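You operate a simulated robot arm through the tools that you are given. There is no shell and no other tool. Be economical: measure what you need, move in short steps, check, and stop when the job is done.

You are at the controls of a simulated robot arm. One attempt, no reset.

JOB
Put things in order on the sideboard top. At the end: the clear cup with marks stands where the green sponge stood; the purple pod stands where the clear cup with marks stood; the black tin with a steel knob is on the blue sponge dish; the green sponge stands on top of the white tile marked three; the brown linen roll stands on top of the white yoghurt tub; whatever was shut is shut again. Leave all else as you found it, and nothing knocked over.

It is judged by the outcome, as a careful person would: the job done as asked, and still so three seconds after it is handed in. It fails if anything else is knocked over, pushed out of place, dropped, spilled or broken.

ROBOT AND FRAMES
A 7-joint arm with a two-finger parallel gripper, fixed in place. Base frame: the origin is at the foot of the arm, x ahead of it, y to its left, z up; the work surface is at about z = 85. Units: cm, degrees, N and s.
With the tool pointing down near the work surface it reaches from about 30 to 70 cm from the base axis. Its first joint turns from -66.0 to 66.0 degrees. Payload 1.57 kg.
The tool frame sits at the grasp point between the pads (the TCP): z along the fingers, y along the line on which they close. The tips reach 3 cm beyond it. The gripper opens to 11 cm. The fingers are 2.4 cm wide and 1.2 cm thick; the gripper's body (4.8 by 11.2 cm) begins 7.8 cm behind the TCP.
Orientation is that of the tool frame in the base frame, as a unit quaternion [x, y, z, w]. With the fingers straight down and closing along the base's y, the tool's x points along the base's -x, its y along +y and its z along -z.

CONTROLS
- The arm moves only by the tool send_rows. Its argument "increments" is a list of rows, each a list of 7 numbers: the turn, a rotation vector about the base's x, y, z in degrees, then the shift along the base's x, y, z in cm, then the opening, from 0 (shut) to 1 (fully open). In form: [[ax, ay, az, x, y, z, fingers], ...]. A call has 1 to 12 rows; each row is the pose to reach, as a shift and turn from the pose commanded when the call began. Each row takes 0.2 s and may step no farther than 5 cm and 8.6 degrees from the row before; otherwise, or with a gripper value out of range, the whole call is refused. Where a pose cannot be reached the arm comes as near as it can. A force on the tool above 40 N (or 10 N above the force at the start of the call, whichever is more), or a blocked arm, ends the call early, and 0.2 s more pass. The fingers move at their own pace (about 10.8 cm/s each) and stop on an object; they squeeze with about 42 N. The grip force told is the motor's: it shows also when the fingers shut on nothing. Time passes only in rows, and 0.2 s behind the last, so rows that repeat a pose let the fingers close. The reply holds the time, the measured pose of the TCP, the force on the tool along the base axes, the opening and the grip force, in the units named above and with some noise.
- Cameras (640 x 400 px; columns grow to the right, rows downward): "scene" is fixed at [16.41, -43.45, 138.36]; the picture's right is [0.41, -0.91, 0.00], its down [-0.74, -0.34, -0.58] and it looks along [0.53, 0.24, -0.82] (base axes); focal length 324 px, centre (320, 200). "wrist" rides on the gripper at [-3.6, 0, -8] in the tool frame; the picture's right is [0.00, -1.00, 0.00], its down [0.97, 0.00, -0.24] and it looks along [0.24, 0.00, 0.97] (tool axes); focal length 218 px, centre (320, 200).
- snapshot(camera): a new picture of that camera. It takes no simulated time.
- point_at(camera, pixels): for up to 12 pixels [column, row] of the newest picture of that camera ("zoom" is the newest enlarged one), the place [x, y, z] in the base frame of the surface seen there, good to about 0.3 cm, but the place of the scene camera against the robot may be out by one fixed shift of up to 1.8 cm in any direction. It takes no simulated time.
- zoom(camera, box): a new picture of the part [left, top, right, bottom] of that camera's present view, enlarged. It takes no simulated time.
- close_job(): hands the job in; it is judged then, once.

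Go step by step. Measure first, check grasps and placings, and put right what went wrong. The budget is 80 turns and 34 pictures, counting those below and the enlarged ones. Unless the task says otherwise, let go and move clear before handing in, and close with one line.

The tools are called after "Request:" as a command line: name --pt "numbers of a row" for each row, then --argument value for the rest, lists and objects as JSON in quotes. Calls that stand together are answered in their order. send_rows: Moves the arm, as the interface text tells. Its arguments: {"type":"object","properties":{"increments":{"type":"array"}},"required":["increments"]} The other tools are called the same way: snapshot (camera) takes a picture; point_at (camera, pixels) gives the place of the surface under pixels of a picture; zoom (camera, box) takes an enlarged picture of a part of a camera's view; close_job () hands the job in.

At the start:

```text
t: 0.0
tcp_pos: [35.96, -10.51, 110.21]
ee_rot: [0.0, 1.0, 0.0, 0.0]
wrist_force: [0.0, -0.2, -0.4]
opening: 11.0
grip_force: 0.1
```

scene: 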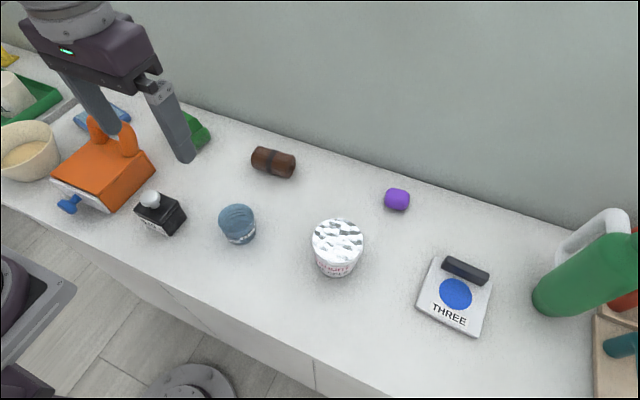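
wrist: 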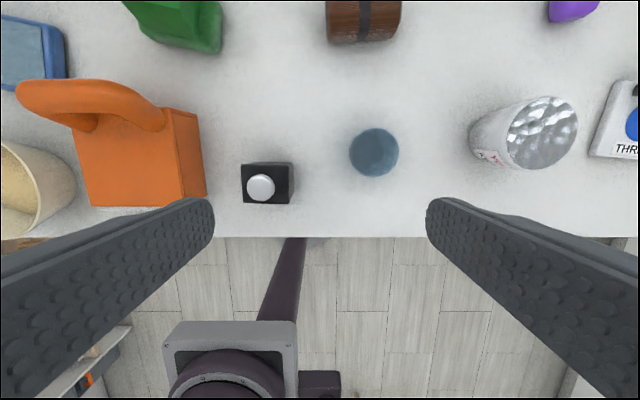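

The scene shows the cup near (237,224), tin near (160,213), roll (273,162), pod (397,199), tile (455,295), tub (337,248), with the green sponge hidden behind the finger near (197,132). I'll zoom in for detail.

Request:
zoom --camera "scene" --box '[0, 80, 270, 250]'

Request:
zoom --camera "scene" --box '[200, 130, 520, 340]'

Request:
point_at --camera "wrist" --pixels '[[374, 152], [260, 187], [285, 170], [365, 5], [365, 40], [540, 130], [615, 150], [180, 10], [180, 40], [30, 50], [570, 10], [400, 230]]'

```text
2.35 times, centred on (135, 165) of scene
```

zoom: 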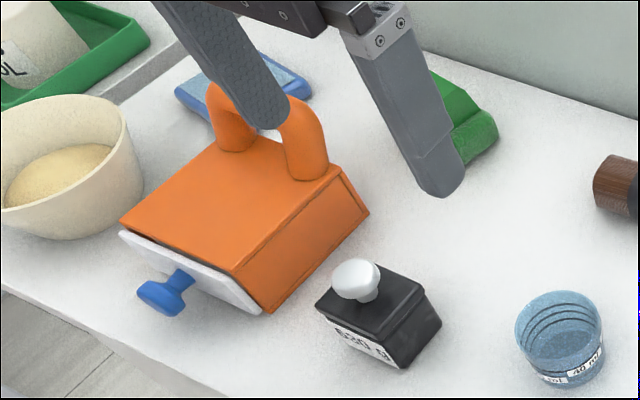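

```text
1.90 times, centred on (360, 235) of scene
```

zoom: 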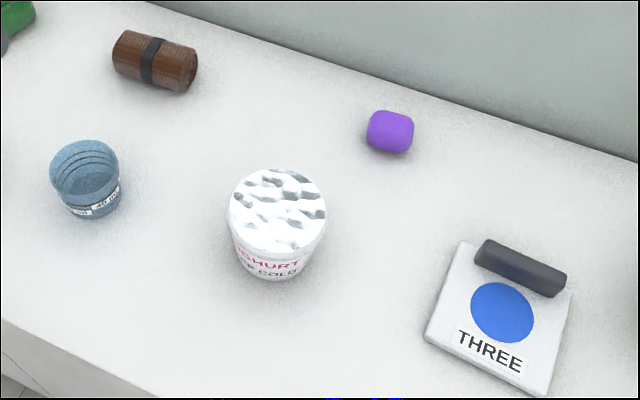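

```text
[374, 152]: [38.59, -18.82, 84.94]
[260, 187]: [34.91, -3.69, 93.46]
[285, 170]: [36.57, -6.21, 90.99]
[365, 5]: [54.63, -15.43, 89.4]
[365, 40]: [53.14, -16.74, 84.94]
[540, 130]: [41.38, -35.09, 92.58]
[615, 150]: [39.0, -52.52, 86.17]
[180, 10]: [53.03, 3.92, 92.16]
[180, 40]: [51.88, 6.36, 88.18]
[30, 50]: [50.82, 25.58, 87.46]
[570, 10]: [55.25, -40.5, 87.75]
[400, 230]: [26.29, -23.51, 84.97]
```

The green sponge and blue dish are partly hidden by the arm. I'll move left and forward at height for a clear view.

Request:
send_rows --pt "0 0 0 3 4 1 1" --pt "0 0 0 6 8 2 1" --pt "0 0 0 9 12 3 1" --pt "0 0 0 12 16 3 1" --pt "0 0 0 14 20 3 1" --pt "0 0 0 14 22 3 1"

Request:
snapshot --camera "wrist"

Request:
snapshot --camera "scene"

```text
refused: row 1 steps farther than a row can; nothing moved
```

```text
29 pictures are left
```

wrist: 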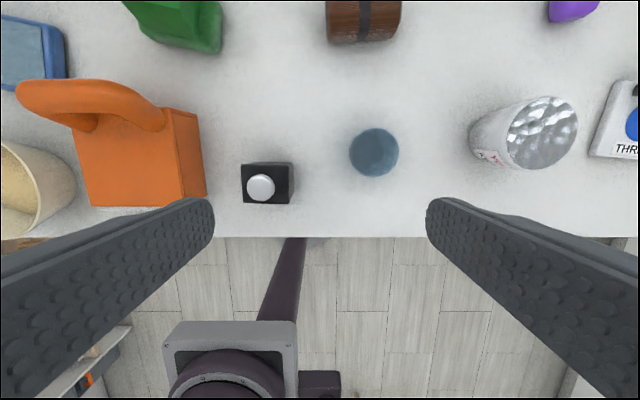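

```text
28 pictures are left
```

scene: 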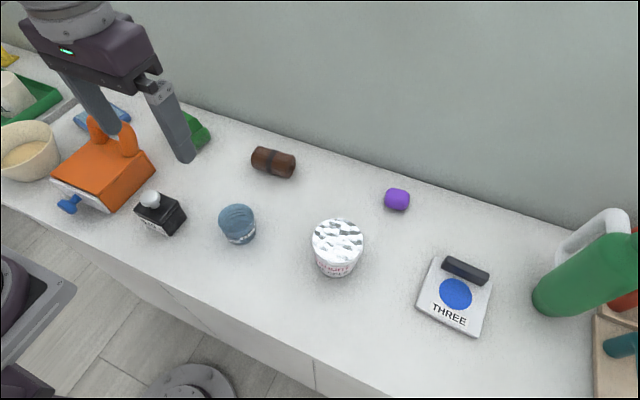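

The step was 5.1 cm and was refused. I'll use shorter steps.

Request:
send_rows --pt "0 0 0 2 3.5 1 1" --pt "0 0 0 4 7 2 1" --pt "0 0 0 6 10.5 3 1" --pt "0 0 0 9 14 3 1" --pt "0 0 0 12 17 3 1" --pt "0 0 0 14 20 3 1" --pt "0 0 0 14 22 3 1"

```text
t: 1.6
tcp_pos: [49.96, 11.39, 113.14]
ee_rot: [0.0, 1.0, 0.0, 0.0]
wrist_force: [-0.1, 0.5, -0.2]
opening: 11.0
grip_force: 0.0
```

Request:
snapshot --camera "wrist"

Request:
snapshot --camera "scene"

```text
27 pictures are left
```

wrist: 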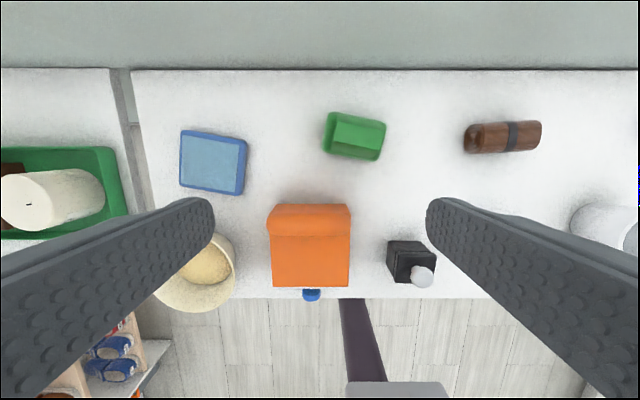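

```text
26 pictures are left
```

scene: 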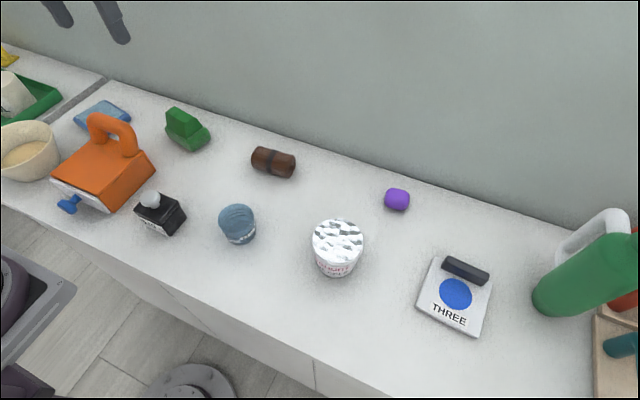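

The view is now clear: sponge at wrist (354,136), dish (213,162), tin (411,262), roll (503,137). I'll measure these and zoom on the left group.

Request:
point_at --camera "wrist" --pixels '[[331, 114], [384, 124], [376, 158], [325, 150], [355, 130], [213, 162], [183, 132], [245, 142], [238, 193], [181, 184], [400, 255], [420, 277]]'

Request:
point_at --camera "wrist" --pixels '[[470, 140], [535, 136], [511, 124], [511, 138], [508, 150], [503, 110], [393, 243], [431, 243], [390, 275], [430, 262], [330, 230], [310, 282]]'

Request:
zoom --camera "scene" --box '[60, 80, 280, 260]'

```text
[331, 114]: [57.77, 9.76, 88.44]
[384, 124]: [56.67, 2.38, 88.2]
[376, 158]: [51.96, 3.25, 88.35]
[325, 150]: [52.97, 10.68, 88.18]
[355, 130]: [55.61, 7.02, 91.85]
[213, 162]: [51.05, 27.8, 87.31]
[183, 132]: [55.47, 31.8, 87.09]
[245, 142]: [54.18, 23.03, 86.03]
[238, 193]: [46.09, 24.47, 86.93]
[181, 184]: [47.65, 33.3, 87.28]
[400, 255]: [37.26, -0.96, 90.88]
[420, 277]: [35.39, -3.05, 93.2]
```

```text
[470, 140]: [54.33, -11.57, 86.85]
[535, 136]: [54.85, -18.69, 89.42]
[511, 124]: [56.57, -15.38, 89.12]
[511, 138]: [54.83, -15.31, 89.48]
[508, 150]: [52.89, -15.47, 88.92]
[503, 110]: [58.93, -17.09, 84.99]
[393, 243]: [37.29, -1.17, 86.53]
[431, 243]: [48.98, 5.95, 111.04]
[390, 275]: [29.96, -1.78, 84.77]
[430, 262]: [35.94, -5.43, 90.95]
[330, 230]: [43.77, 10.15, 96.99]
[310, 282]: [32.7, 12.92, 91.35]
```

```text
2.22 times, centred on (170, 170) of scene
```

zoom: 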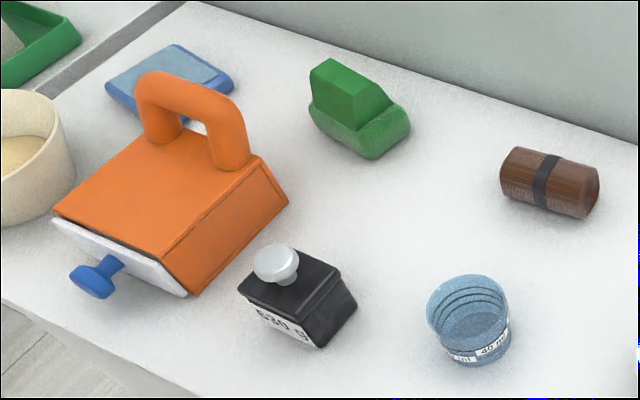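

The sponge is about 7.5 x 5 cm at (54.8, 6.5), with a ridge up to z≈92. I'll zoom with the wrist camera on the sponge and on the dish to settle the grasp.

Request:
zoom --camera "wrist" --box '[170, 90, 400, 210]'

Request:
point_at --camera "wrist" --pixels '[[335, 120], [350, 120], [365, 122], [380, 128], [333, 132], [355, 138], [378, 140], [330, 148], [352, 150], [370, 152], [350, 156], [195, 145]]'

```text
2.78 times, centred on (285, 150) of wrist
```

zoom: 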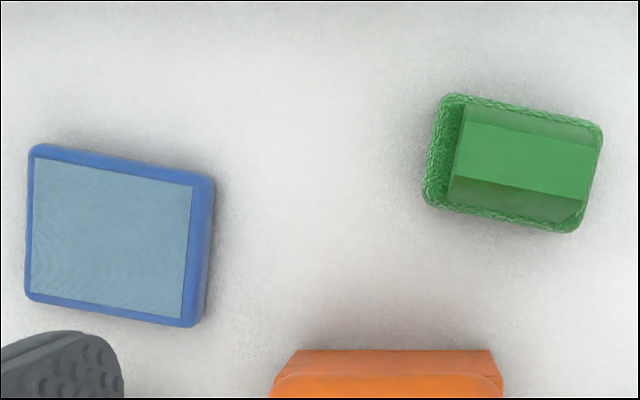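

```text
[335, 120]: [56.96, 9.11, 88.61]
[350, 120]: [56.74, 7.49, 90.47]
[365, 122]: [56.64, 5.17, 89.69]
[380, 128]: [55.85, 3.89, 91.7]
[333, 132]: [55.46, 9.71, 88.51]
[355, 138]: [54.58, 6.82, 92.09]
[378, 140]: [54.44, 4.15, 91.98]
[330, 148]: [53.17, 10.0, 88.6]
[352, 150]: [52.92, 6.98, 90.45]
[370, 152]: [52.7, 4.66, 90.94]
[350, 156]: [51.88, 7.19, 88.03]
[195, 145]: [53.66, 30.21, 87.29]
```

The sponge's long axis is turned about −9.5° from base y, with its centre at (54.8, 6.5). I'll go above it, line up and descend part way.

Request:
send_rows --pt "0 0 -5 2.5 -2.5 0 1" --pt "0 0 -9.5 4.88 -4.87 -2 1" --pt "0 0 -9.5 4.88 -4.87 -6.5 1" --pt "0 0 -9.5 4.88 -4.87 -11 1" --pt "0 0 -9.5 4.88 -4.87 -15 1" --pt "0 0 -9.5 4.88 -4.87 -19 1" --pt "0 0 -9.5 4.88 -4.87 -19 1"

Request:
snapshot --camera "wrist"

```text
t: 3.2
tcp_pos: [54.98, 6.78, 94.02]
ee_rot: [0.083, 0.997, 0.0, 0.0]
wrist_force: [0.3, 0.6, -0.2]
opening: 10.99
grip_force: 0.1
```

```text
23 pictures are left
```

wrist: 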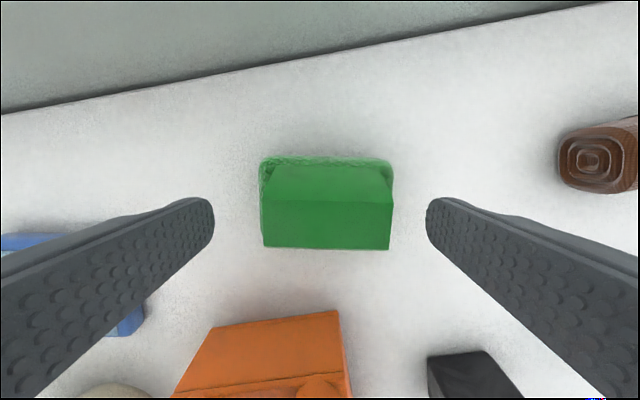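

The sponge is centred between the fingers (260–393 px). I'll descend and close.

Request:
send_rows --pt "0 0 0 0 -0.2 -3 1" --pt "0 0 0 0 -0.2 -5.5 1" --pt "0 0 0 0 -0.2 -5.5 0.4" --pt "0 0 0 0 -0.2 -5.5 0.4" --pt "0 0 0 0 -0.2 -5.5 0.4"

```text
t: 4.4
tcp_pos: [54.87, 6.56, 88.69]
ee_rot: [0.084, 0.996, 0.0, 0.0]
wrist_force: [-1.5, -1.1, 5.3]
opening: 8.92
grip_force: 42.1
```

The fingers stopped at 8.92 cm with 42 N, so the sponge is held. I'll lift and head towards the tile on the right.

Request:
send_rows --pt "0 0 0 0 0 3 0.4" --pt "0 0 0 0 0 7 0.4" --pt "0 0 0 0 0 12 0.4" --pt "0 0 0 -1 -4 14 0.4" --pt "0 0 0 -2 -8.5 16 0.4" --pt "0 0 0 -3 -13 17 0.4" --pt "0 0 0 -4 -17.5 17 0.4" --pt "0 0 0 -5 -22 17 0.4" --pt "0 0 0 -6 -26.5 17 0.4" --pt "0 0 0 -7 -31 17 0.4" --pt "0 0 0 -8 -35.5 17 0.4" --pt "0 0 0 -9 -40 17 0.4"

Request:
snapshot --camera "wrist"

```text
refused: row 5 steps farther than a row can; nothing moved
```

```text
22 pictures are left
```

wrist: 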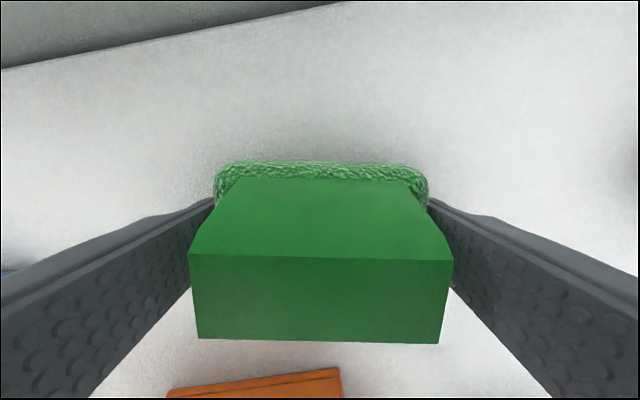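

The pads grip both ends of the sponge squarely. I'll send the move again with smaller steps.

Request:
send_rows --pt "0 0 0 0 0 3 0.4" --pt "0 0 0 0 0 7 0.4" --pt "0 0 0 0 0 11.5 0.4" --pt "0 0 0 -1 -3 15 0.4" --pt "0 0 0 -2 -7 17 0.4" --pt "0 0 0 -3 -11.5 17 0.4" --pt "0 0 0 -4 -16 17 0.4" --pt "0 0 0 -5 -20.5 17 0.4" --pt "0 0 0 -6 -25 17 0.4" --pt "0 0 0 -7 -29.5 17 0.4" --pt "0 0 0 -8 -34 17 0.4" --pt "0 0 0 -9 -38.5 17 0.4"

```text
t: 7.0
tcp_pos: [45.73, -32.07, 105.61]
ee_rot: [0.082, 0.997, 0.0, 0.0]
wrist_force: [-0.6, -0.8, -0.1]
opening: 8.91
grip_force: 42.2
```

Request:
send_rows --pt "0 0 0 0 -3 3 0.4" --pt "0 0 0 0 -6 5 0.4" --pt "0 0 4.5 0 -8 6 0.4" --pt "0 0 9 0 -9 6 0.4" --pt "0 0 9 0 -9 6 0.4"

Request:
snapshot --camera "wrist"

```text
t: 8.2
tcp_pos: [45.94, -41.07, 111.85]
ee_rot: [0.005, 1.0, 0.0, 0.001]
wrist_force: [-0.2, 0.8, -0.7]
opening: 8.92
grip_force: 42.2
```

```text
21 pictures are left
```

wrist: 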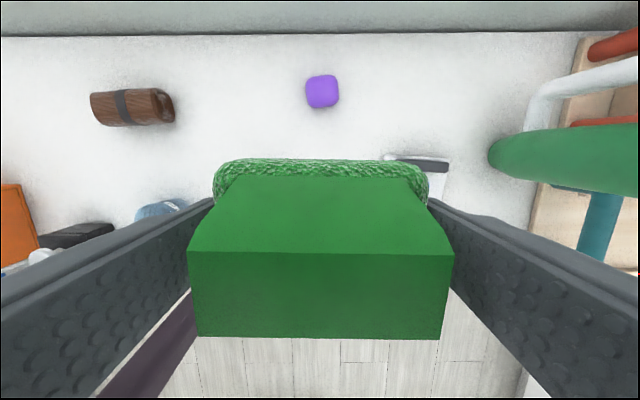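

The sponge hides most of the tile, so I'll use the earlier scene picture for the tile. Points seen by both cameras will give the fixed shift.

Request:
point_at --camera "scene" --pixels '[[397, 199], [437, 258], [491, 288], [474, 336], [418, 310], [455, 295], [444, 260], [488, 280], [466, 272], [337, 240], [315, 235], [362, 245]]'

Request:
point_at --camera "scene" --pixels '[[273, 152], [152, 198], [174, 131], [200, 150], [103, 115], [397, 190], [466, 262], [446, 268], [484, 287], [237, 240], [222, 215], [252, 220]]'

Request:
point_at --camera "wrist" --pixels '[[322, 90], [321, 78], [430, 161], [445, 163], [438, 183], [447, 172], [125, 107], [322, 105], [307, 92], [338, 92]]'

```text
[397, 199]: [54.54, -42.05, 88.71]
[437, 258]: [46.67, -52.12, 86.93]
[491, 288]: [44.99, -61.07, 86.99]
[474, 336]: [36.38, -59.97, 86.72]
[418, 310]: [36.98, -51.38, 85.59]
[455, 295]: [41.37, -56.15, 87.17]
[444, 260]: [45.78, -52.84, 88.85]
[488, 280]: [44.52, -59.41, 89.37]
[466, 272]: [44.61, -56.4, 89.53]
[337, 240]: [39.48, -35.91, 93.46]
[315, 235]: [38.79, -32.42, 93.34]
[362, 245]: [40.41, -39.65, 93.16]
```

```text
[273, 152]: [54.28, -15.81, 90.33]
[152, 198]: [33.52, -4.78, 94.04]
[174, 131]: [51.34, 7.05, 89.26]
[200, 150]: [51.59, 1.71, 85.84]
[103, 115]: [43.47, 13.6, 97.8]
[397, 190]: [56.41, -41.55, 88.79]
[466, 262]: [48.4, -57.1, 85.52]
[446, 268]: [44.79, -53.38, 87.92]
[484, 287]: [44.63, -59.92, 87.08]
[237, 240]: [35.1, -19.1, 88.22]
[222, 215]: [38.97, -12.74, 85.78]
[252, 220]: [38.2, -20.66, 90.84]
```

```text
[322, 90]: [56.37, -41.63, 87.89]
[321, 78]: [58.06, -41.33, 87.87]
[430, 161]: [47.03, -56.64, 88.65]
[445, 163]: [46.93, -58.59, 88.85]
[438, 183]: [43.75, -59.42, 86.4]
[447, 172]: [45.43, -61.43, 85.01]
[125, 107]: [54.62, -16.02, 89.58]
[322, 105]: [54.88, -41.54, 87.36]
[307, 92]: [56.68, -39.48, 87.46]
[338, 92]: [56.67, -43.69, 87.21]
```

The scene camera reads about 0.7 cm high. I'll back off to x≈31 so the tile shows ahead of the held sponge in the wrist view.

Request:
send_rows --pt "0 0 0 -3 -2 0 0.4" --pt "0 0 0 -6 -4 0 0.4" --pt "0 0 0 -9 -6 0 0.4" --pt "0 0 0 -12 -8 0 0.4" --pt "0 0 0 -14 -11 0 0.4" --pt "0 0 0 -15 -12 0 0.4"

Request:
snapshot --camera "wrist"

```text
t: 9.6
tcp_pos: [31.98, -49.77, 110.82]
ee_rot: [0.004, 1.0, 0.0, 0.001]
wrist_force: [0.1, 0.7, 0.0]
opening: 8.88
grip_force: 41.7
out of reach, approached as far as the arm can: row 5, 6
```

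```text
20 pictures are left
```

wrist: 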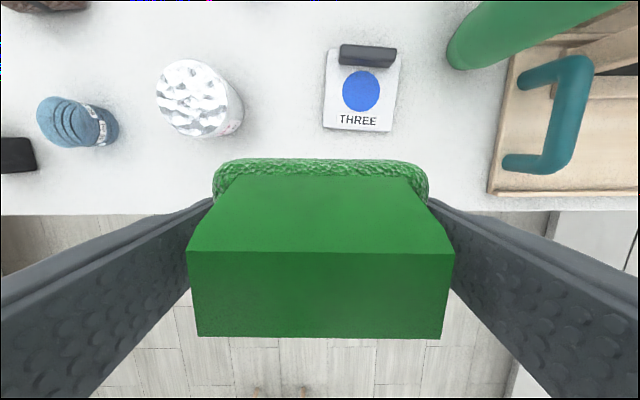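

The whole tile is in view, as are the tub and cup. I'll measure them.

Request:
point_at --camera "wrist" --pixels '[[329, 48], [399, 50], [395, 130], [324, 127], [342, 58], [395, 62], [341, 65], [394, 67], [362, 90], [358, 110], [366, 48], [367, 60]]'

Request:
point_at --camera "wrist" --pixels '[[190, 62], [190, 96], [162, 85], [225, 95], [186, 130], [205, 134], [42, 110], [78, 105], [60, 98], [118, 125], [60, 140], [90, 145]]'

```text
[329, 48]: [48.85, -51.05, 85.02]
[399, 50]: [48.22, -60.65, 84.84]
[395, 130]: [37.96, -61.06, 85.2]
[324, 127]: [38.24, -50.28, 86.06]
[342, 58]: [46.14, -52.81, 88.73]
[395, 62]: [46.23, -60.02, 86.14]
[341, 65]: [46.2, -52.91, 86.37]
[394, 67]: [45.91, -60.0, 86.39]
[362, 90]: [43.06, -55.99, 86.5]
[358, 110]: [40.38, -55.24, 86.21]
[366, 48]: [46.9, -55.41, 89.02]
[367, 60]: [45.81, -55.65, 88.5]
```

```text
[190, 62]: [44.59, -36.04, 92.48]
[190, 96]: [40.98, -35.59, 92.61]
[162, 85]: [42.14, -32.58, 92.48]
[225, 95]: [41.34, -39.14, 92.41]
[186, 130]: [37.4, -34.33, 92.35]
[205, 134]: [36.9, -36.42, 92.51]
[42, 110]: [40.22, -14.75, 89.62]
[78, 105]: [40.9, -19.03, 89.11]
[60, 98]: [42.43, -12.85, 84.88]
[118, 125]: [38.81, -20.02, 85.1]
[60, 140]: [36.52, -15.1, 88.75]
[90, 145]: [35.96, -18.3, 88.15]
```

The tile top is z≈86.4, x 38–48, y −50.3 to −60.8, and the bar starts at x≈46. I'll aim for (42, −55.5). The last move hit a limit, so I'll make a small move first to check the commanded reference.

Request:
send_rows --pt "0 0 0 4 1 -1 0.4" --pt "0 0 0 8 1 -3 0.4" --pt "0 0 0 8 1 -3 0.4"

```text
t: 10.4
tcp_pos: [38.52, -48.17, 108.0]
ee_rot: [-0.003, 1.0, 0.004, -0.009]
wrist_force: [0.2, 0.2, -0.9]
opening: 8.89
grip_force: 42.1
out of reach, approached as far as the arm can: row 2, 3
```

High up, the reach is shorter. I'll come down while moving outward, watching where it goes; nothing tall is near this path.

Request:
send_rows --pt "0 0 0 0 0 -4 0.4" --pt "0 0 0 0 0 -8 0.4" --pt "0 0 0 1 -1 -11 0.4" --pt "0 0 0 1 -1 -11 0.4"

```text
t: 11.4
tcp_pos: [39.77, -49.01, 97.04]
ee_rot: [0.004, 1.0, -0.001, 0.001]
wrist_force: [-0.2, 0.6, -0.3]
opening: 8.88
grip_force: 41.9
out of reach, approached as far as the arm can: row 1, 2, 3
```

It is reachable lower down, and the commanded pose tracks the measured one. Next I'll move to above the tile.

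Request:
send_rows --pt "0 0 0 1 -3 -1 0.4" --pt "0 0 0 2.1 -6.4 -3.5 0.4" --pt "0 0 0 2.1 -6.4 -3.5 0.4"

```text
t: 12.2
tcp_pos: [40.15, -50.04, 96.84]
ee_rot: [0.004, 1.0, 0.0, -0.001]
wrist_force: [-0.1, -0.3, -1.1]
opening: 8.86
grip_force: 42.4
out of reach, approached as far as the arm can: row 1, 2, 3
```

It stalled at radius 64. I'll test whether yaw is the limit by turning the tool a little towards the arm's own heading while moving out.

Request:
send_rows --pt "0 0 -8 0 0 -1 0.4" --pt "0 0 -16 0 0 -2 0.4" --pt "0 0 -16 0.5 -2 -3 0.4" --pt "0 0 -16 0.5 -2 -3 0.4"

```text
t: 13.2
tcp_pos: [40.1, -49.92, 94.78]
ee_rot: [0.143, 0.99, 0.0, 0.001]
wrist_force: [-0.1, -0.1, -0.2]
opening: 8.88
grip_force: 42.0
out of reach, approached as far as the arm can: row 3, 4
```

Turning worked but moving out did not, so radius is the limit. I'll try lower down, still clear of the tile.

Request:
send_rows --pt "0 0 8 0 0 -1.5 0.4" --pt "0 0 16 0 0 -2.8 0.4" --pt "0 0 16 0.3 -1 -2.8 0.4" --pt "0 0 16 0.6 -2 -2.8 0.4" --pt "0 0 16 1 -3 -2.8 0.4" --pt "0 0 16 1 -4 -2.8 0.4"

```text
t: 14.6
tcp_pos: [40.94, -50.36, 91.97]
ee_rot: [-0.01, 1.0, -0.001, 0.0]
wrist_force: [-0.1, -0.5, -0.7]
opening: 8.87
grip_force: 42.2
out of reach, approached as far as the arm can: row 3, 4, 5, 6
```

The reach limit is about 65 cm with a vertical tool, and the tile centre is at 69. Leaning the tool about the closing axis (y) with the tip outward should reach it, so I'll test that high up before regrasping.

Request:
send_rows --pt "0 0 -1 -1 1 3 0.4" --pt "0 -5 -1 -1 1 6 0.4" --pt "0 -12 -1 -1 0 8 0.4" --pt "0 -19 -1 0 -1 8 0.4" --pt "0 -25 -1 0.5 -3 8 0.4" --pt "0 -25 -1 1 -5 8 0.4" --pt "0 -25 -1 1 -5 8 0.4"

```text
t: 16.2
tcp_pos: [41.24, -53.43, 99.97]
ee_rot: [0.013, 0.976, 0.001, 0.216]
wrist_force: [0.6, 0.3, -0.7]
opening: 8.91
grip_force: 42.4
out of reach, approached as far as the arm can: row 6, 7
```

Tilting 25° gained reach (radius 67.4 at z 100). Next I'll check lower down over the tile centre.

Request:
send_rows --pt "0 -3 0 0 0 -4 0.4" --pt "0 -5 0 0.2 -1 -5 0.4" --pt "0 -5 0 0.5 -2 -5 0.4" --pt "0 -5 0 0.5 -2 -5 0.4"

```text
t: 17.2
tcp_pos: [41.5, -54.42, 95.03]
ee_rot: [0.013, 0.966, 0.001, 0.259]
wrist_force: [-0.3, -0.5, -0.1]
opening: 8.89
grip_force: 41.8
out of reach, approached as far as the arm can: row 3, 4
```

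Tilted 30°, it reaches (41.5, −54.4), which puts the sponge on the tile. I'll level the sponge, go to the open spot near (53, −28), set it down and regrasp tilted.

Request:
send_rows --pt "0 7 0 -0.5 3 4 0.4" --pt "0 14 0 -0.5 6 7 0.4" --pt "0 22 0 0 9 9 0.4" --pt "0 30 0 2 12.5 9 0.4" --pt "0 30 0 4 16.5 9 0.4" --pt "0 30 0 7 20 9 0.4" --pt "0 30 0 9.5 24 9 0.4" --pt "0 30 0 11.5 26.4 7 0.4" --pt "0 30 0 11.5 26.4 3 0.4" --pt "0 30 0 11.5 26.4 -1 0.4" --pt "0 30 0 11.5 26.4 -4 0.4" --pt "0 30 0 11.5 26.4 -4 0.4"

```text
refused: row 1 steps farther than a row can; nothing moved
```

Request:
send_rows --pt "0 7 0 -0.5 2.5 4 0.4" --pt "0 14 0 -0.5 5.5 7 0.4" --pt "0 22 0 0 9 9 0.4" --pt "0 30 0 2 12.5 9 0.4" --pt "0 30 0 4 16.5 9 0.4" --pt "0 30 0 7 20 9 0.4" --pt "0 30 0 9.5 24 9 0.4" --pt "0 30 0 11.5 26.4 7 0.4" --pt "0 30 0 11.5 26.4 3 0.4" --pt "0 30 0 11.5 26.4 -1 0.4" --pt "0 30 0 11.5 26.4 -4 0.4" --pt "0 30 0 11.5 26.4 -4 0.4"

```text
t: 19.8
tcp_pos: [53.12, -27.97, 91.09]
ee_rot: [0.013, 1.0, -0.002, 0.0]
wrist_force: [-0.5, 1.4, 0.3]
opening: 8.89
grip_force: 41.6
```

The arm is level at (53.1, −28.0, 91.1). I'll lower to the original grip height and release.

Request:
send_rows --pt "0 0 0 0 0 -1.3 0.4" --pt "0 0 0 0 0 -2.3 0.4" --pt "0 0 0 0 0 -2.35 0.4" --pt "0 0 0 0 0 -2.35 1" --pt "0 0 0 0 0 -2.35 1"

```text
t: 21.0
tcp_pos: [53.03, -27.86, 88.86]
ee_rot: [0.013, 1.0, -0.002, -0.001]
wrist_force: [0.1, 0.8, -0.1]
opening: 11.0
grip_force: 0.0
```

Released. I'll tilt 30° in place, shifting 1 cm back so the pads stay centred on the base, then close.

Request:
send_rows --pt "0 -7.5 0 -0.2 0 0 1" --pt "0 -15 0 -0.5 0 0 1" --pt "0 -22.5 0 -0.8 0 0 1" --pt "0 -30 0 -1 0 0 1" --pt "0 -30 0 -1 0 -0.1 1" --pt "0 -30 0 -1 0 -0.1 0.4" --pt "0 -30 0 -1 0 -0.1 0.4" --pt "0 -30 0 -1 0 -0.1 0.4"

```text
t: 22.8
tcp_pos: [52.09, -27.99, 88.69]
ee_rot: [0.013, 0.966, 0.001, 0.259]
wrist_force: [0.1, 2.1, 4.3]
opening: 8.91
grip_force: 41.9
```

It is held at 8.91 cm with the tilt. I'll lift clear of the tub and carry it to the tile.

Request:
send_rows --pt "0 0 0 0 0 3 0.4" --pt "0 0 0 0 0 7 0.4" --pt "0 0 0 0 0 11.5 0.4" --pt "0 0 0 -1 -4 13 0.4" --pt "0 0 0 -3 -8 13 0.4" --pt "0 0 0 -5 -12 13 0.4" --pt "0 0 0 -7.5 -16 13 0.4" --pt "0 0 0 -9.5 -20 12 0.4" --pt "0 0 0 -11 -23.5 10 0.4" --pt "0 0 0 -11 -25.5 7 0.4" --pt "0 0 0 -11 -26.5 5 0.4" --pt "0 0 0 -11 -26.5 5 0.4"

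```text
t: 25.4
tcp_pos: [40.98, -54.54, 93.38]
ee_rot: [0.012, 0.966, 0.003, 0.259]
wrist_force: [0.0, 0.2, 0.3]
opening: 8.9
grip_force: 41.9
```

Request:
send_rows --pt "0 0 0 0 0 -1 0.4" --pt "0 0 0 0 0 -2.2 0.4" --pt "0 0 0 0 0 -2.2 0.4"

Request:
zoom --camera "scene" --box '[360, 180, 580, 360]'

```text
t: 26.2
tcp_pos: [41.08, -54.48, 91.18]
ee_rot: [0.013, 0.966, 0.001, 0.259]
wrist_force: [0.2, 0.3, -0.5]
opening: 8.88
grip_force: 42.2
```

```text
2.22 times, centred on (470, 270) of scene
```

zoom: 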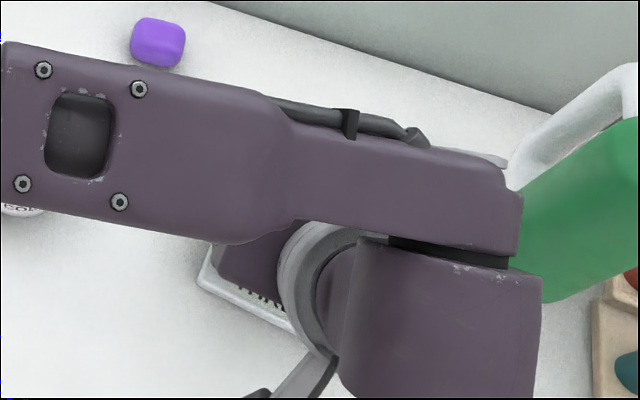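

The arm blocks the scene view, but the numbers are consistent. I'll lower about 1.1 cm to contact.

Request:
send_rows --pt "0 0 0 0 0 -0.6 0.4" --pt "0 0 0 0 0 -0.9 0.4" --pt "0 0 0 0 0 -1.05 0.4" --pt "0 0 0 0 0 -1.1 0.4"

```text
t: 27.2
tcp_pos: [41.02, -54.43, 90.19]
ee_rot: [0.012, 0.966, 0.002, 0.259]
wrist_force: [0.7, 0.4, 0.1]
opening: 8.92
grip_force: 42.3
```

Request:
send_rows --pt "0 0 0 0 0 -0.1 0.4" --pt "0 0 0 0 0 -0.2 0.4" --pt "0 0 0 0 0 -0.2 0.4"

```text
t: 28.0
tcp_pos: [41.14, -54.44, 89.95]
ee_rot: [0.013, 0.966, 0.002, 0.26]
wrist_force: [0.4, -0.3, -0.4]
opening: 8.92
grip_force: 41.7
```

Request:
send_rows --pt "0 0 0 0 0 -0.1 0.4" --pt "0 0 0 0 0 -0.2 0.4" --pt "0 0 0 0 0 -0.2 0.4"

```text
t: 28.8
tcp_pos: [41.0, -54.48, 89.93]
ee_rot: [0.013, 0.966, 0.001, 0.26]
wrist_force: [-1.4, -0.6, 4.1]
opening: 8.92
grip_force: 42.1
```

Contact shows at 4 N. I'll release and back out along the tool axis.

Request:
send_rows --pt "0 0 0 0 0 0 1" --pt "0 0 0 0 0 0 1" --pt "0 0 0 -1.2 0 2 1" --pt "0 0 0 -2.5 0.5 6 1" --pt "0 7 0 -2.5 3 10 1" --pt "0 14 0 -2 7 11 1" --pt "0 22 0 -1 11 11 1" --pt "0 30 1.5 0 15 11 1" --pt "0 30 1.5 0 19 11 1" --pt "0 30 1.5 0 24 11 1"

Request:
snapshot --camera "wrist"

```text
t: 31.0
tcp_pos: [41.15, -30.43, 101.01]
ee_rot: [0.001, 1.0, 0.001, 0.0]
wrist_force: [-0.4, 0.1, 0.2]
opening: 10.99
grip_force: 0.0
```

```text
18 pictures are left
```

wrist: 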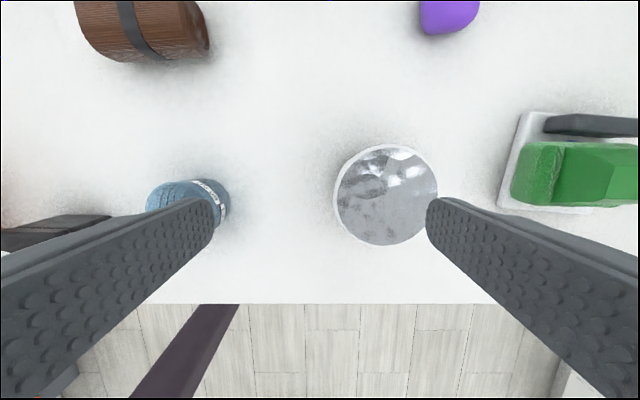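

The sponge sits on the tile, clear of the bar (510–640, 145–205). I'll measure the tub and pod here, then move over the cup.

Request:
point_at --camera "wrist" --pixels '[[386, 195], [336, 192], [386, 147], [386, 242], [432, 180], [450, 5], [420, 20], [478, 15], [525, 150], [600, 155]]'

Request:
send_rows --pt "0 0 0 -1 4.5 1 1" --pt "0 0 0 -2 9 2 1" --pt "0 0 0 -2.5 13.4 2 1" --pt "0 0 0 -2.5 13.4 2 1"

Request:
snapshot --camera "wrist"

```text
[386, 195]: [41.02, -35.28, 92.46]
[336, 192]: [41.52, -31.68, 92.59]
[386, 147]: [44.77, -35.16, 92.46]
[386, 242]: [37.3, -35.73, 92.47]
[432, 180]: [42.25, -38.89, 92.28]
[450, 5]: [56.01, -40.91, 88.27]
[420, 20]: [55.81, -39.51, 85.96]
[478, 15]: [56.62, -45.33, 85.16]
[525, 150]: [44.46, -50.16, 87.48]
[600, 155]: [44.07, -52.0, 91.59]
```

```text
t: 32.0
tcp_pos: [38.55, -16.93, 102.77]
ee_rot: [0.0, 1.0, 0.002, 0.0]
wrist_force: [-0.9, -0.2, 0.3]
opening: 11.02
grip_force: 0.1
```

```text
17 pictures are left
```

wrist: 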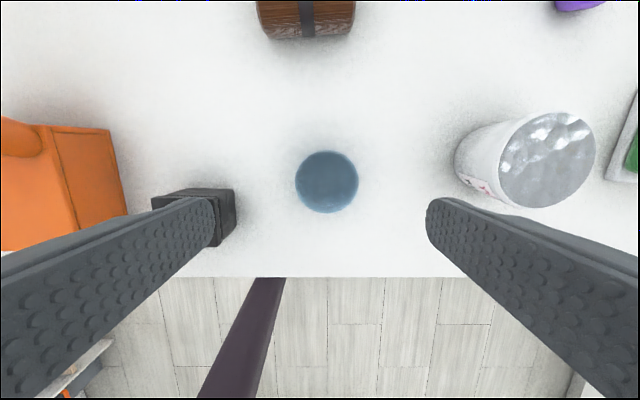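

Request:
point_at --camera "wrist" --pixels '[[327, 181], [297, 182], [356, 182], [327, 152], [327, 210], [215, 190], [232, 210], [185, 192], [213, 242], [306, 30], [260, 20], [352, 15]]'

Request:
zoom --camera "wrist" --box '[255, 135, 400, 225]'

```text
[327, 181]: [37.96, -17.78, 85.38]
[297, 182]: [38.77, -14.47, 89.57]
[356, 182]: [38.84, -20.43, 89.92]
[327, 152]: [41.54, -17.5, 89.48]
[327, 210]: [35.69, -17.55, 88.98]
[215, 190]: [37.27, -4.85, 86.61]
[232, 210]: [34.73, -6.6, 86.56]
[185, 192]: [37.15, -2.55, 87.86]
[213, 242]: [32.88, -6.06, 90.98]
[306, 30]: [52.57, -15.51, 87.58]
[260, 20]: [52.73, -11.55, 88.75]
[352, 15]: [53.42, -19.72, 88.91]
```

```text
4.41 times, centred on (328, 180) of wrist
```

zoom: 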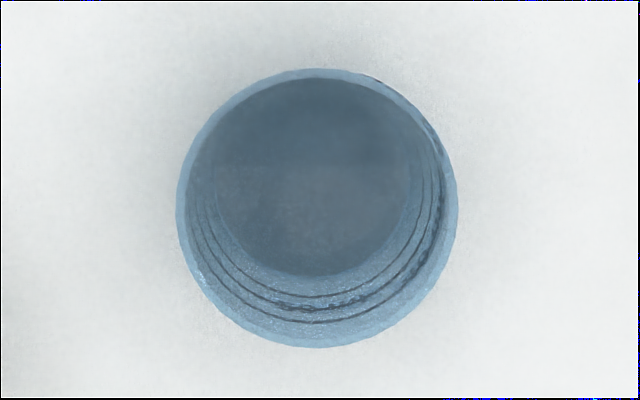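

The cup is empty, with centre (38.65, −17.5), diameter about 6 and rim at z 89.9. I'll descend and grasp it.

Request:
send_rows --pt "0 0 0 0.05 -0.57 -4 1" --pt "0 0 0 0.05 -0.57 -8 1" --pt "0 0 0 0.05 -0.57 -12 1" --pt "0 0 0 0.05 -0.57 -14.2 1" --pt "0 0 0 0.05 -0.57 -14.2 0.4" --pt "0 0 0 0.05 -0.57 -14.2 0.4" --pt "0 0 0 0.05 -0.57 -14.2 0.4"

```text
t: 33.6
tcp_pos: [38.57, -17.72, 88.68]
ee_rot: [0.0, 1.0, 0.001, 0.001]
wrist_force: [0.0, -0.3, 0.1]
opening: 5.84
grip_force: 42.0
```

The cup is held at 5.84 cm. I'll lift and carry it to the sponge's old spot.

Request:
send_rows --pt "0 0 0 0 0 3 0.4" --pt "0 0 0 0 0 7 0.4" --pt "0 0 0 1 1 11.5 0.4" --pt "0 0 0 4 4 13 0.4" --pt "0 0 0 7 8 13 0.4" --pt "0 0 0 10 12 13 0.4" --pt "0 0 0 13 16 13 0.4" --pt "0 0 0 15 20 13 0.4" --pt "0 0 0 16.2 24.1 11 0.4" --pt "0 0 0 16.2 24.1 7 0.4" --pt "0 0 0 16.2 24.1 3 0.4" --pt "0 0 0 16.2 24.1 3 0.4"

```text
t: 36.2
tcp_pos: [54.62, 6.6, 91.75]
ee_rot: [0.0, 1.0, 0.002, -0.001]
wrist_force: [0.1, -0.1, -0.8]
opening: 5.87
grip_force: 41.6
```

Request:
send_rows --pt "0 0 0 0.1 0 -1.5 0.4" --pt "0 0 0 0.1 0 -2.6 0.4" --pt "0 0 0 0.1 0 -2.9 0.4" --pt "0 0 0 0.1 0 -3.05 0.4" --pt "0 0 0 0.1 0 -3.05 0.4"

```text
t: 37.4
tcp_pos: [54.78, 6.48, 88.7]
ee_rot: [0.0, 1.0, 0.001, 0.0]
wrist_force: [0.3, -0.5, -0.5]
opening: 5.83
grip_force: 42.2
```

It is back at its pick-up height. I'll release, rise, and head over towards the pod.

Request:
send_rows --pt "0 0 0 0 0 -0.1 0.4" --pt "0 0 0 0 0 -0.1 0.9" --pt "0 0 0 0 0 -0.1 0.9" --pt "0 0 0 0 0 3 1" --pt "0 0 0 0 0 7.5 1" --pt "0 0 0 -2 -2 11.5 1" --pt "0 0 0 -3 -6 13 1" --pt "0 0 0 -4 -10.5 13 1" --pt "0 0 0 -4 -15 13 1" --pt "0 0 0 -4 -19.5 13 1" --pt "0 0 0 -4 -24 13 1" --pt "0 0 0 -4 -28.5 13 1"

Request:
snapshot --camera "scene"

```text
t: 40.0
tcp_pos: [50.71, -21.91, 101.78]
ee_rot: [-0.001, 1.0, 0.002, -0.001]
wrist_force: [0.1, -1.4, -1.2]
opening: 10.99
grip_force: 0.1
```

```text
15 pictures are left
```

scene: 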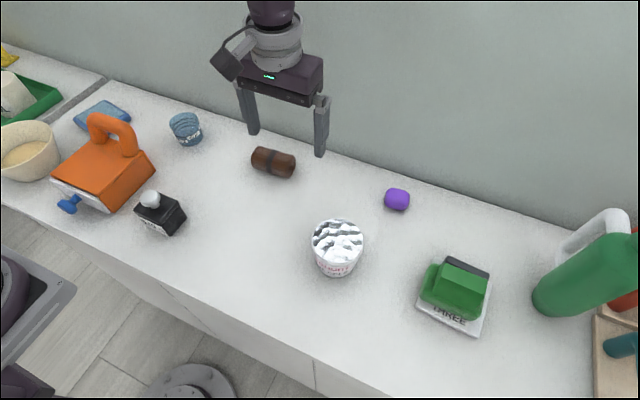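

The cup stands well at (186,128) and the sponge is on the tile. The pod at radius 70 needs the tilted tool, so I'll approach tilted 30° and look.

Request:
send_rows --pt "0 -7 0 -1 -4.5 0 1" --pt "0 -14 0 -2 -9 0 1" --pt "0 -21 0 -2.5 -13 -1 1" --pt "0 -28 0 -3 -17 -1 1" --pt "0 -35 0 -2 -19.7 -2 1" --pt "0 -35 0 -2 -19.7 -2 1"

Request:
snapshot --camera "wrist"

```text
t: 41.4
tcp_pos: [49.04, -41.81, 99.79]
ee_rot: [0.0, 0.953, 0.002, 0.302]
wrist_force: [-0.5, -0.2, -0.3]
opening: 11.02
grip_force: 0.1
```

```text
14 pictures are left
```

wrist: 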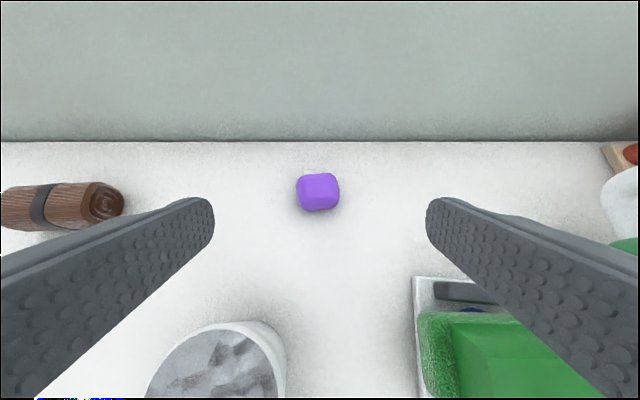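

Request:
point_at --camera "wrist" --pixels '[[318, 187], [298, 190], [338, 188], [318, 174], [318, 208], [302, 177], [332, 174], [303, 208], [336, 205], [320, 143]]'

```text
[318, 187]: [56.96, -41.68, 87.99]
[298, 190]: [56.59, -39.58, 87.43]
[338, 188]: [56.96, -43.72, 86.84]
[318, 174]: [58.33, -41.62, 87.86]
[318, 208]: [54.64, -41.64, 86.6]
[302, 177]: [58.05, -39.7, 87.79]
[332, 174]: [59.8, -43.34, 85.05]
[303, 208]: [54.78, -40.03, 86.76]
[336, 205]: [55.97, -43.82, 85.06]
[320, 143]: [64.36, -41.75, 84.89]
```

The pod's centre is about (56.6, −41.65), 4.3 cm wide. I'll move in with 35° tilt, centring the pads on it.

Request:
send_rows --pt "0 0 0 2 0.15 -3.5 1" --pt "0 0 0 4 0.15 -7 1" --pt "0 0 0 5.5 0.15 -9.5 1" --pt "0 0 0 6.3 0.15 -11.3 1" --pt "0 0 0 6.3 0.15 -11.3 1"

```text
t: 42.6
tcp_pos: [55.44, -41.71, 88.46]
ee_rot: [-0.001, 0.954, 0.002, 0.301]
wrist_force: [-0.6, 0.7, 0.5]
opening: 11.0
grip_force: 0.0
```

Request:
send_rows --pt "0 0 0 0 0 0 0.2" --pt "0 0 0 0 0 0 0.2" --pt "0 0 0 0 0 0 0.2" --pt "0 0 0 0 0 0.5 0.2" --pt "0 0 0 -1 0 4 0.2"

```text
t: 43.8
tcp_pos: [54.1, -41.65, 92.34]
ee_rot: [0.0, 0.954, 0.001, 0.301]
wrist_force: [-0.8, -0.4, -1.1]
opening: 4.49
grip_force: 42.1
```

The pod is held at 4.49 cm. I'll lift and carry it to the cup's old spot.

Request:
send_rows --pt "0 0 0 -1 1 4 0.2" --pt "0 0 0 -2 4 7 0.2" --pt "0 0 0 -3 8 8 0.2" --pt "0 0 0 -4 12.5 8 0.2" --pt "0 0 0 -6 16.5 8 0.2" --pt "0 0 0 -9 20 8 0.2" --pt "0 0 0 -12 22.5 8 0.2" --pt "0 0 0 -15 24.2 6 0.2" --pt "0 0 0 -16.9 24.2 3 0.2" --pt "0 0 0 -16.9 24.2 -1 0.2" --pt "0 0 0 -16.9 24.2 -1 0.2"

```text
t: 46.2
tcp_pos: [37.33, -17.41, 91.35]
ee_rot: [-0.001, 0.954, 0.002, 0.301]
wrist_force: [-0.4, 0.1, -0.6]
opening: 4.47
grip_force: 42.3
```

Reached. I'll lower to the pick height with contact sensing.

Request:
send_rows --pt "0 0 0 0.15 -0.1 -1.5 0.2" --pt "0 0 0 0.15 -0.1 -2.5 0.2" --pt "0 0 0 0.15 -0.1 -2.8 0.2" --pt "0 0 0 0.15 -0.1 -2.95 0.2" --pt "0 0 0 0.15 -0.1 -2.95 0.2"

```text
t: 47.4
tcp_pos: [37.5, -17.55, 88.44]
ee_rot: [-0.001, 0.953, 0.002, 0.302]
wrist_force: [-2.8, 1.5, 16.4]
opening: 4.44
grip_force: 42.5
```

It is in contact at 16 N, firmly down. I'll release, back out, level the tool and look over the tin.

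Request:
send_rows --pt "0 0 0 0 0 0.2 0.2" --pt "0 0 0 0 0 0.2 0.8" --pt "0 0 0 0 0 0.2 1" --pt "0 0 0 -1.5 0 3 1" --pt "0 0 0 -2.5 0 7 1" --pt "0 7 0 -2.5 1 11 1" --pt "0 14 0 -2 4 14 1" --pt "0 21 0 -1 8 16 1" --pt "0 28 0 -0.5 11 17 1" --pt "0 35 0 0 14 17 1" --pt "0 35 0 0 14 17 1"

Request:
snapshot --camera "wrist"

```text
t: 49.8
tcp_pos: [37.37, -3.46, 105.43]
ee_rot: [0.0, 1.0, 0.002, 0.0]
wrist_force: [0.0, 0.5, 0.0]
opening: 11.01
grip_force: 0.0
```

```text
13 pictures are left
```

wrist: 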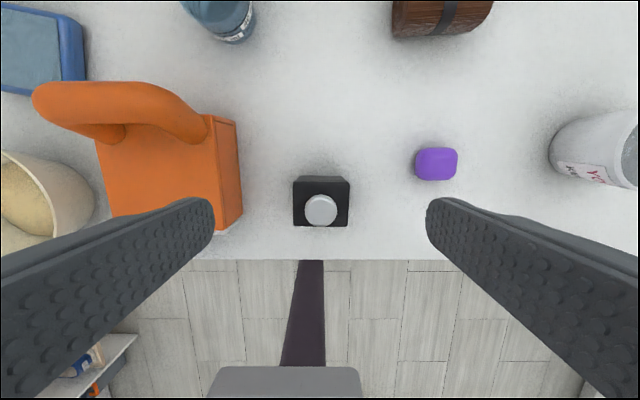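

Request:
point_at --camera "wrist" --pixels '[[293, 185], [349, 185], [294, 225], [348, 226], [320, 210], [320, 188], [437, 163], [215, 120], [240, 215], [235, 130], [306, 178], [338, 178]]'

Request:
zoom --camera "wrist" --box '[200, 150, 400, 260]'

```text
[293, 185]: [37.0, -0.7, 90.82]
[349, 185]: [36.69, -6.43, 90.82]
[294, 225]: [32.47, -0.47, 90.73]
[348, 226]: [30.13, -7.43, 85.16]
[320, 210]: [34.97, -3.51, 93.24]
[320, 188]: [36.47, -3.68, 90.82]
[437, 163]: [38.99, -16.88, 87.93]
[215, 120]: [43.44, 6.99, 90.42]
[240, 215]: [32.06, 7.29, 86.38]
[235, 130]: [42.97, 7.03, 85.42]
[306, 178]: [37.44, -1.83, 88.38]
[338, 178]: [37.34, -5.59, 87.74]
```

```text
3.20 times, centred on (300, 205) of wrist
```

zoom: 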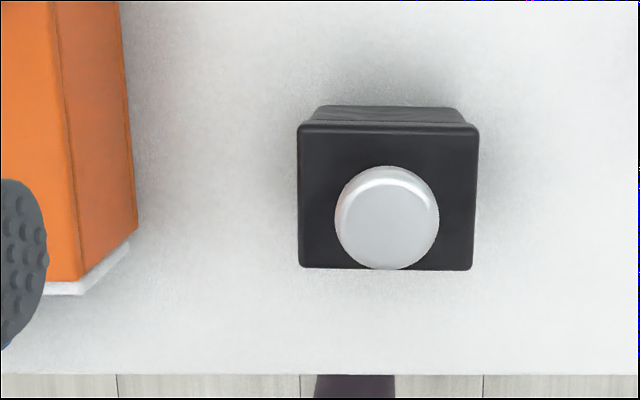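

The tin spans x 32.4–37 and y −6.5 to −0.6, with its top at 90.8 and knob to 93.3. The pod is at (39, −16.9), correctly placed. I'll grasp the tin along y.

Request:
send_rows --pt "0 0 0 -1.3 -0.05 -4 1" --pt "0 0 0 -2.6 -0.1 -8 1" --pt "0 0 0 -2.65 -0.1 -12.5 1" --pt "0 0 0 -2.65 -0.1 -16.6 1" --pt "0 0 0 -2.65 -0.1 -16.6 0.3" --pt "0 0 0 -2.65 -0.1 -16.6 0.3" --pt "0 0 0 -2.65 -0.1 -16.6 0.3" --pt "0 0 0 -2.65 -0.1 -14 0.3" --pt "0 0 0 -2.65 -0.1 -14 0.3"

```text
t: 51.8
tcp_pos: [34.75, -3.47, 91.44]
ee_rot: [0.0, 1.0, 0.002, -0.001]
wrist_force: [-0.6, -0.9, -6.1]
opening: 6.0
grip_force: 42.2
```

A 6 N load confirms the whole tin is lifted. I'll raise it high over the orange box and carry it above the dish.

Request:
send_rows --pt "0 0 0 0 0 4.5 0.3" --pt "0 0 0 0 0 9 0.3" --pt "0 0 0 0 0 13 0.3" --pt "0 0 0 2.5 3.5 15 0.3" --pt "0 0 0 5 7.5 15 0.3" --pt "0 0 0 7.5 11.5 15 0.3" --pt "0 0 0 10 15.5 15 0.3" --pt "0 0 0 12 20 15 0.3" --pt "0 0 0 14 24 15 0.3" --pt "0 0 -5 16.1 28 15 0.3" --pt "0 0 -9 16.1 31.6 13 0.3" --pt "0 0 -9 16.1 31.6 13 0.3"

Request:
zoom --camera "scene" --box '[30, 60, 230, 190]'

Request:
snapshot --camera "wrist"

```text
t: 54.4
tcp_pos: [51.0, 28.05, 104.5]
ee_rot: [0.078, 0.997, 0.001, 0.0]
wrist_force: [-1.1, 1.0, -6.8]
opening: 5.94
grip_force: 42.3
```

```text
3.08 times, centred on (130, 125) of scene
```

zoom: 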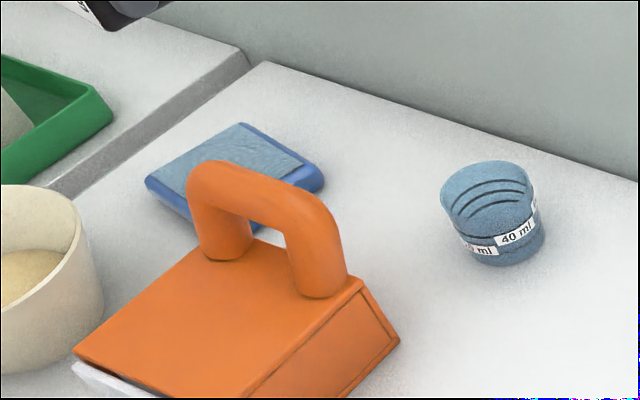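

```text
10 pictures are left
```

wrist: 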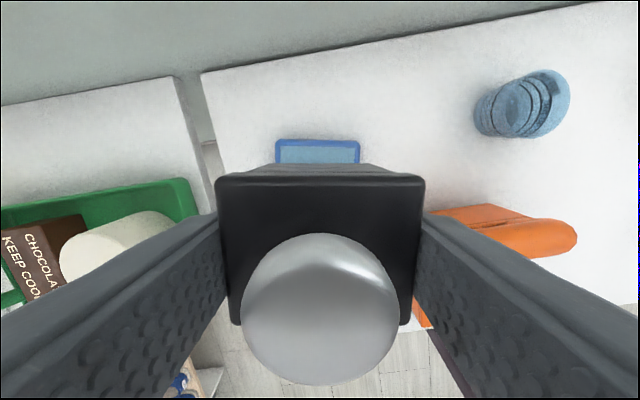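

The dish is a flat pad with its centre near (50.8, 28.4) and surface z≈87.3. I'll descend to just above it.

Request:
send_rows --pt "0 0 0 -0.2 0.3 -4 0.3" --pt "0 0 0 -0.2 0.3 -8 0.3" --pt "0 0 0 -0.2 0.3 -11 0.3" --pt "0 0 0 -0.2 0.3 -12.5 0.3" --pt "0 0 0 -0.2 0.3 -12.9 0.3" --pt "0 0 0 -0.2 0.3 -12.9 0.3"

```text
t: 55.8
tcp_pos: [50.7, 28.31, 91.52]
ee_rot: [0.078, 0.997, 0.001, 0.001]
wrist_force: [-0.5, -0.9, -5.9]
opening: 5.98
grip_force: 42.1
```

Request:
send_rows --pt "0 0 0 0 0 -0.15 0.3" --pt "0 0 0 0 0 -0.3 0.3" --pt "0 0 0 0 0 -0.4 0.3" --pt "0 0 0 0 0 -0.4 0.3"

```text
t: 56.8
tcp_pos: [50.75, 28.4, 90.95]
ee_rot: [0.079, 0.997, 0.002, 0.0]
wrist_force: [0.0, -0.3, -5.3]
opening: 5.98
grip_force: 42.1
```

Request:
send_rows --pt "0 0 0 0 0 -0.15 0.3" --pt "0 0 0 0 0 -0.25 0.3" --pt "0 0 0 0 0 -0.25 0.3"

```text
t: 57.6
tcp_pos: [50.67, 28.35, 90.88]
ee_rot: [0.078, 0.997, 0.002, 0.001]
wrist_force: [-0.5, 3.8, 6.6]
opening: 5.97
grip_force: 41.7
```

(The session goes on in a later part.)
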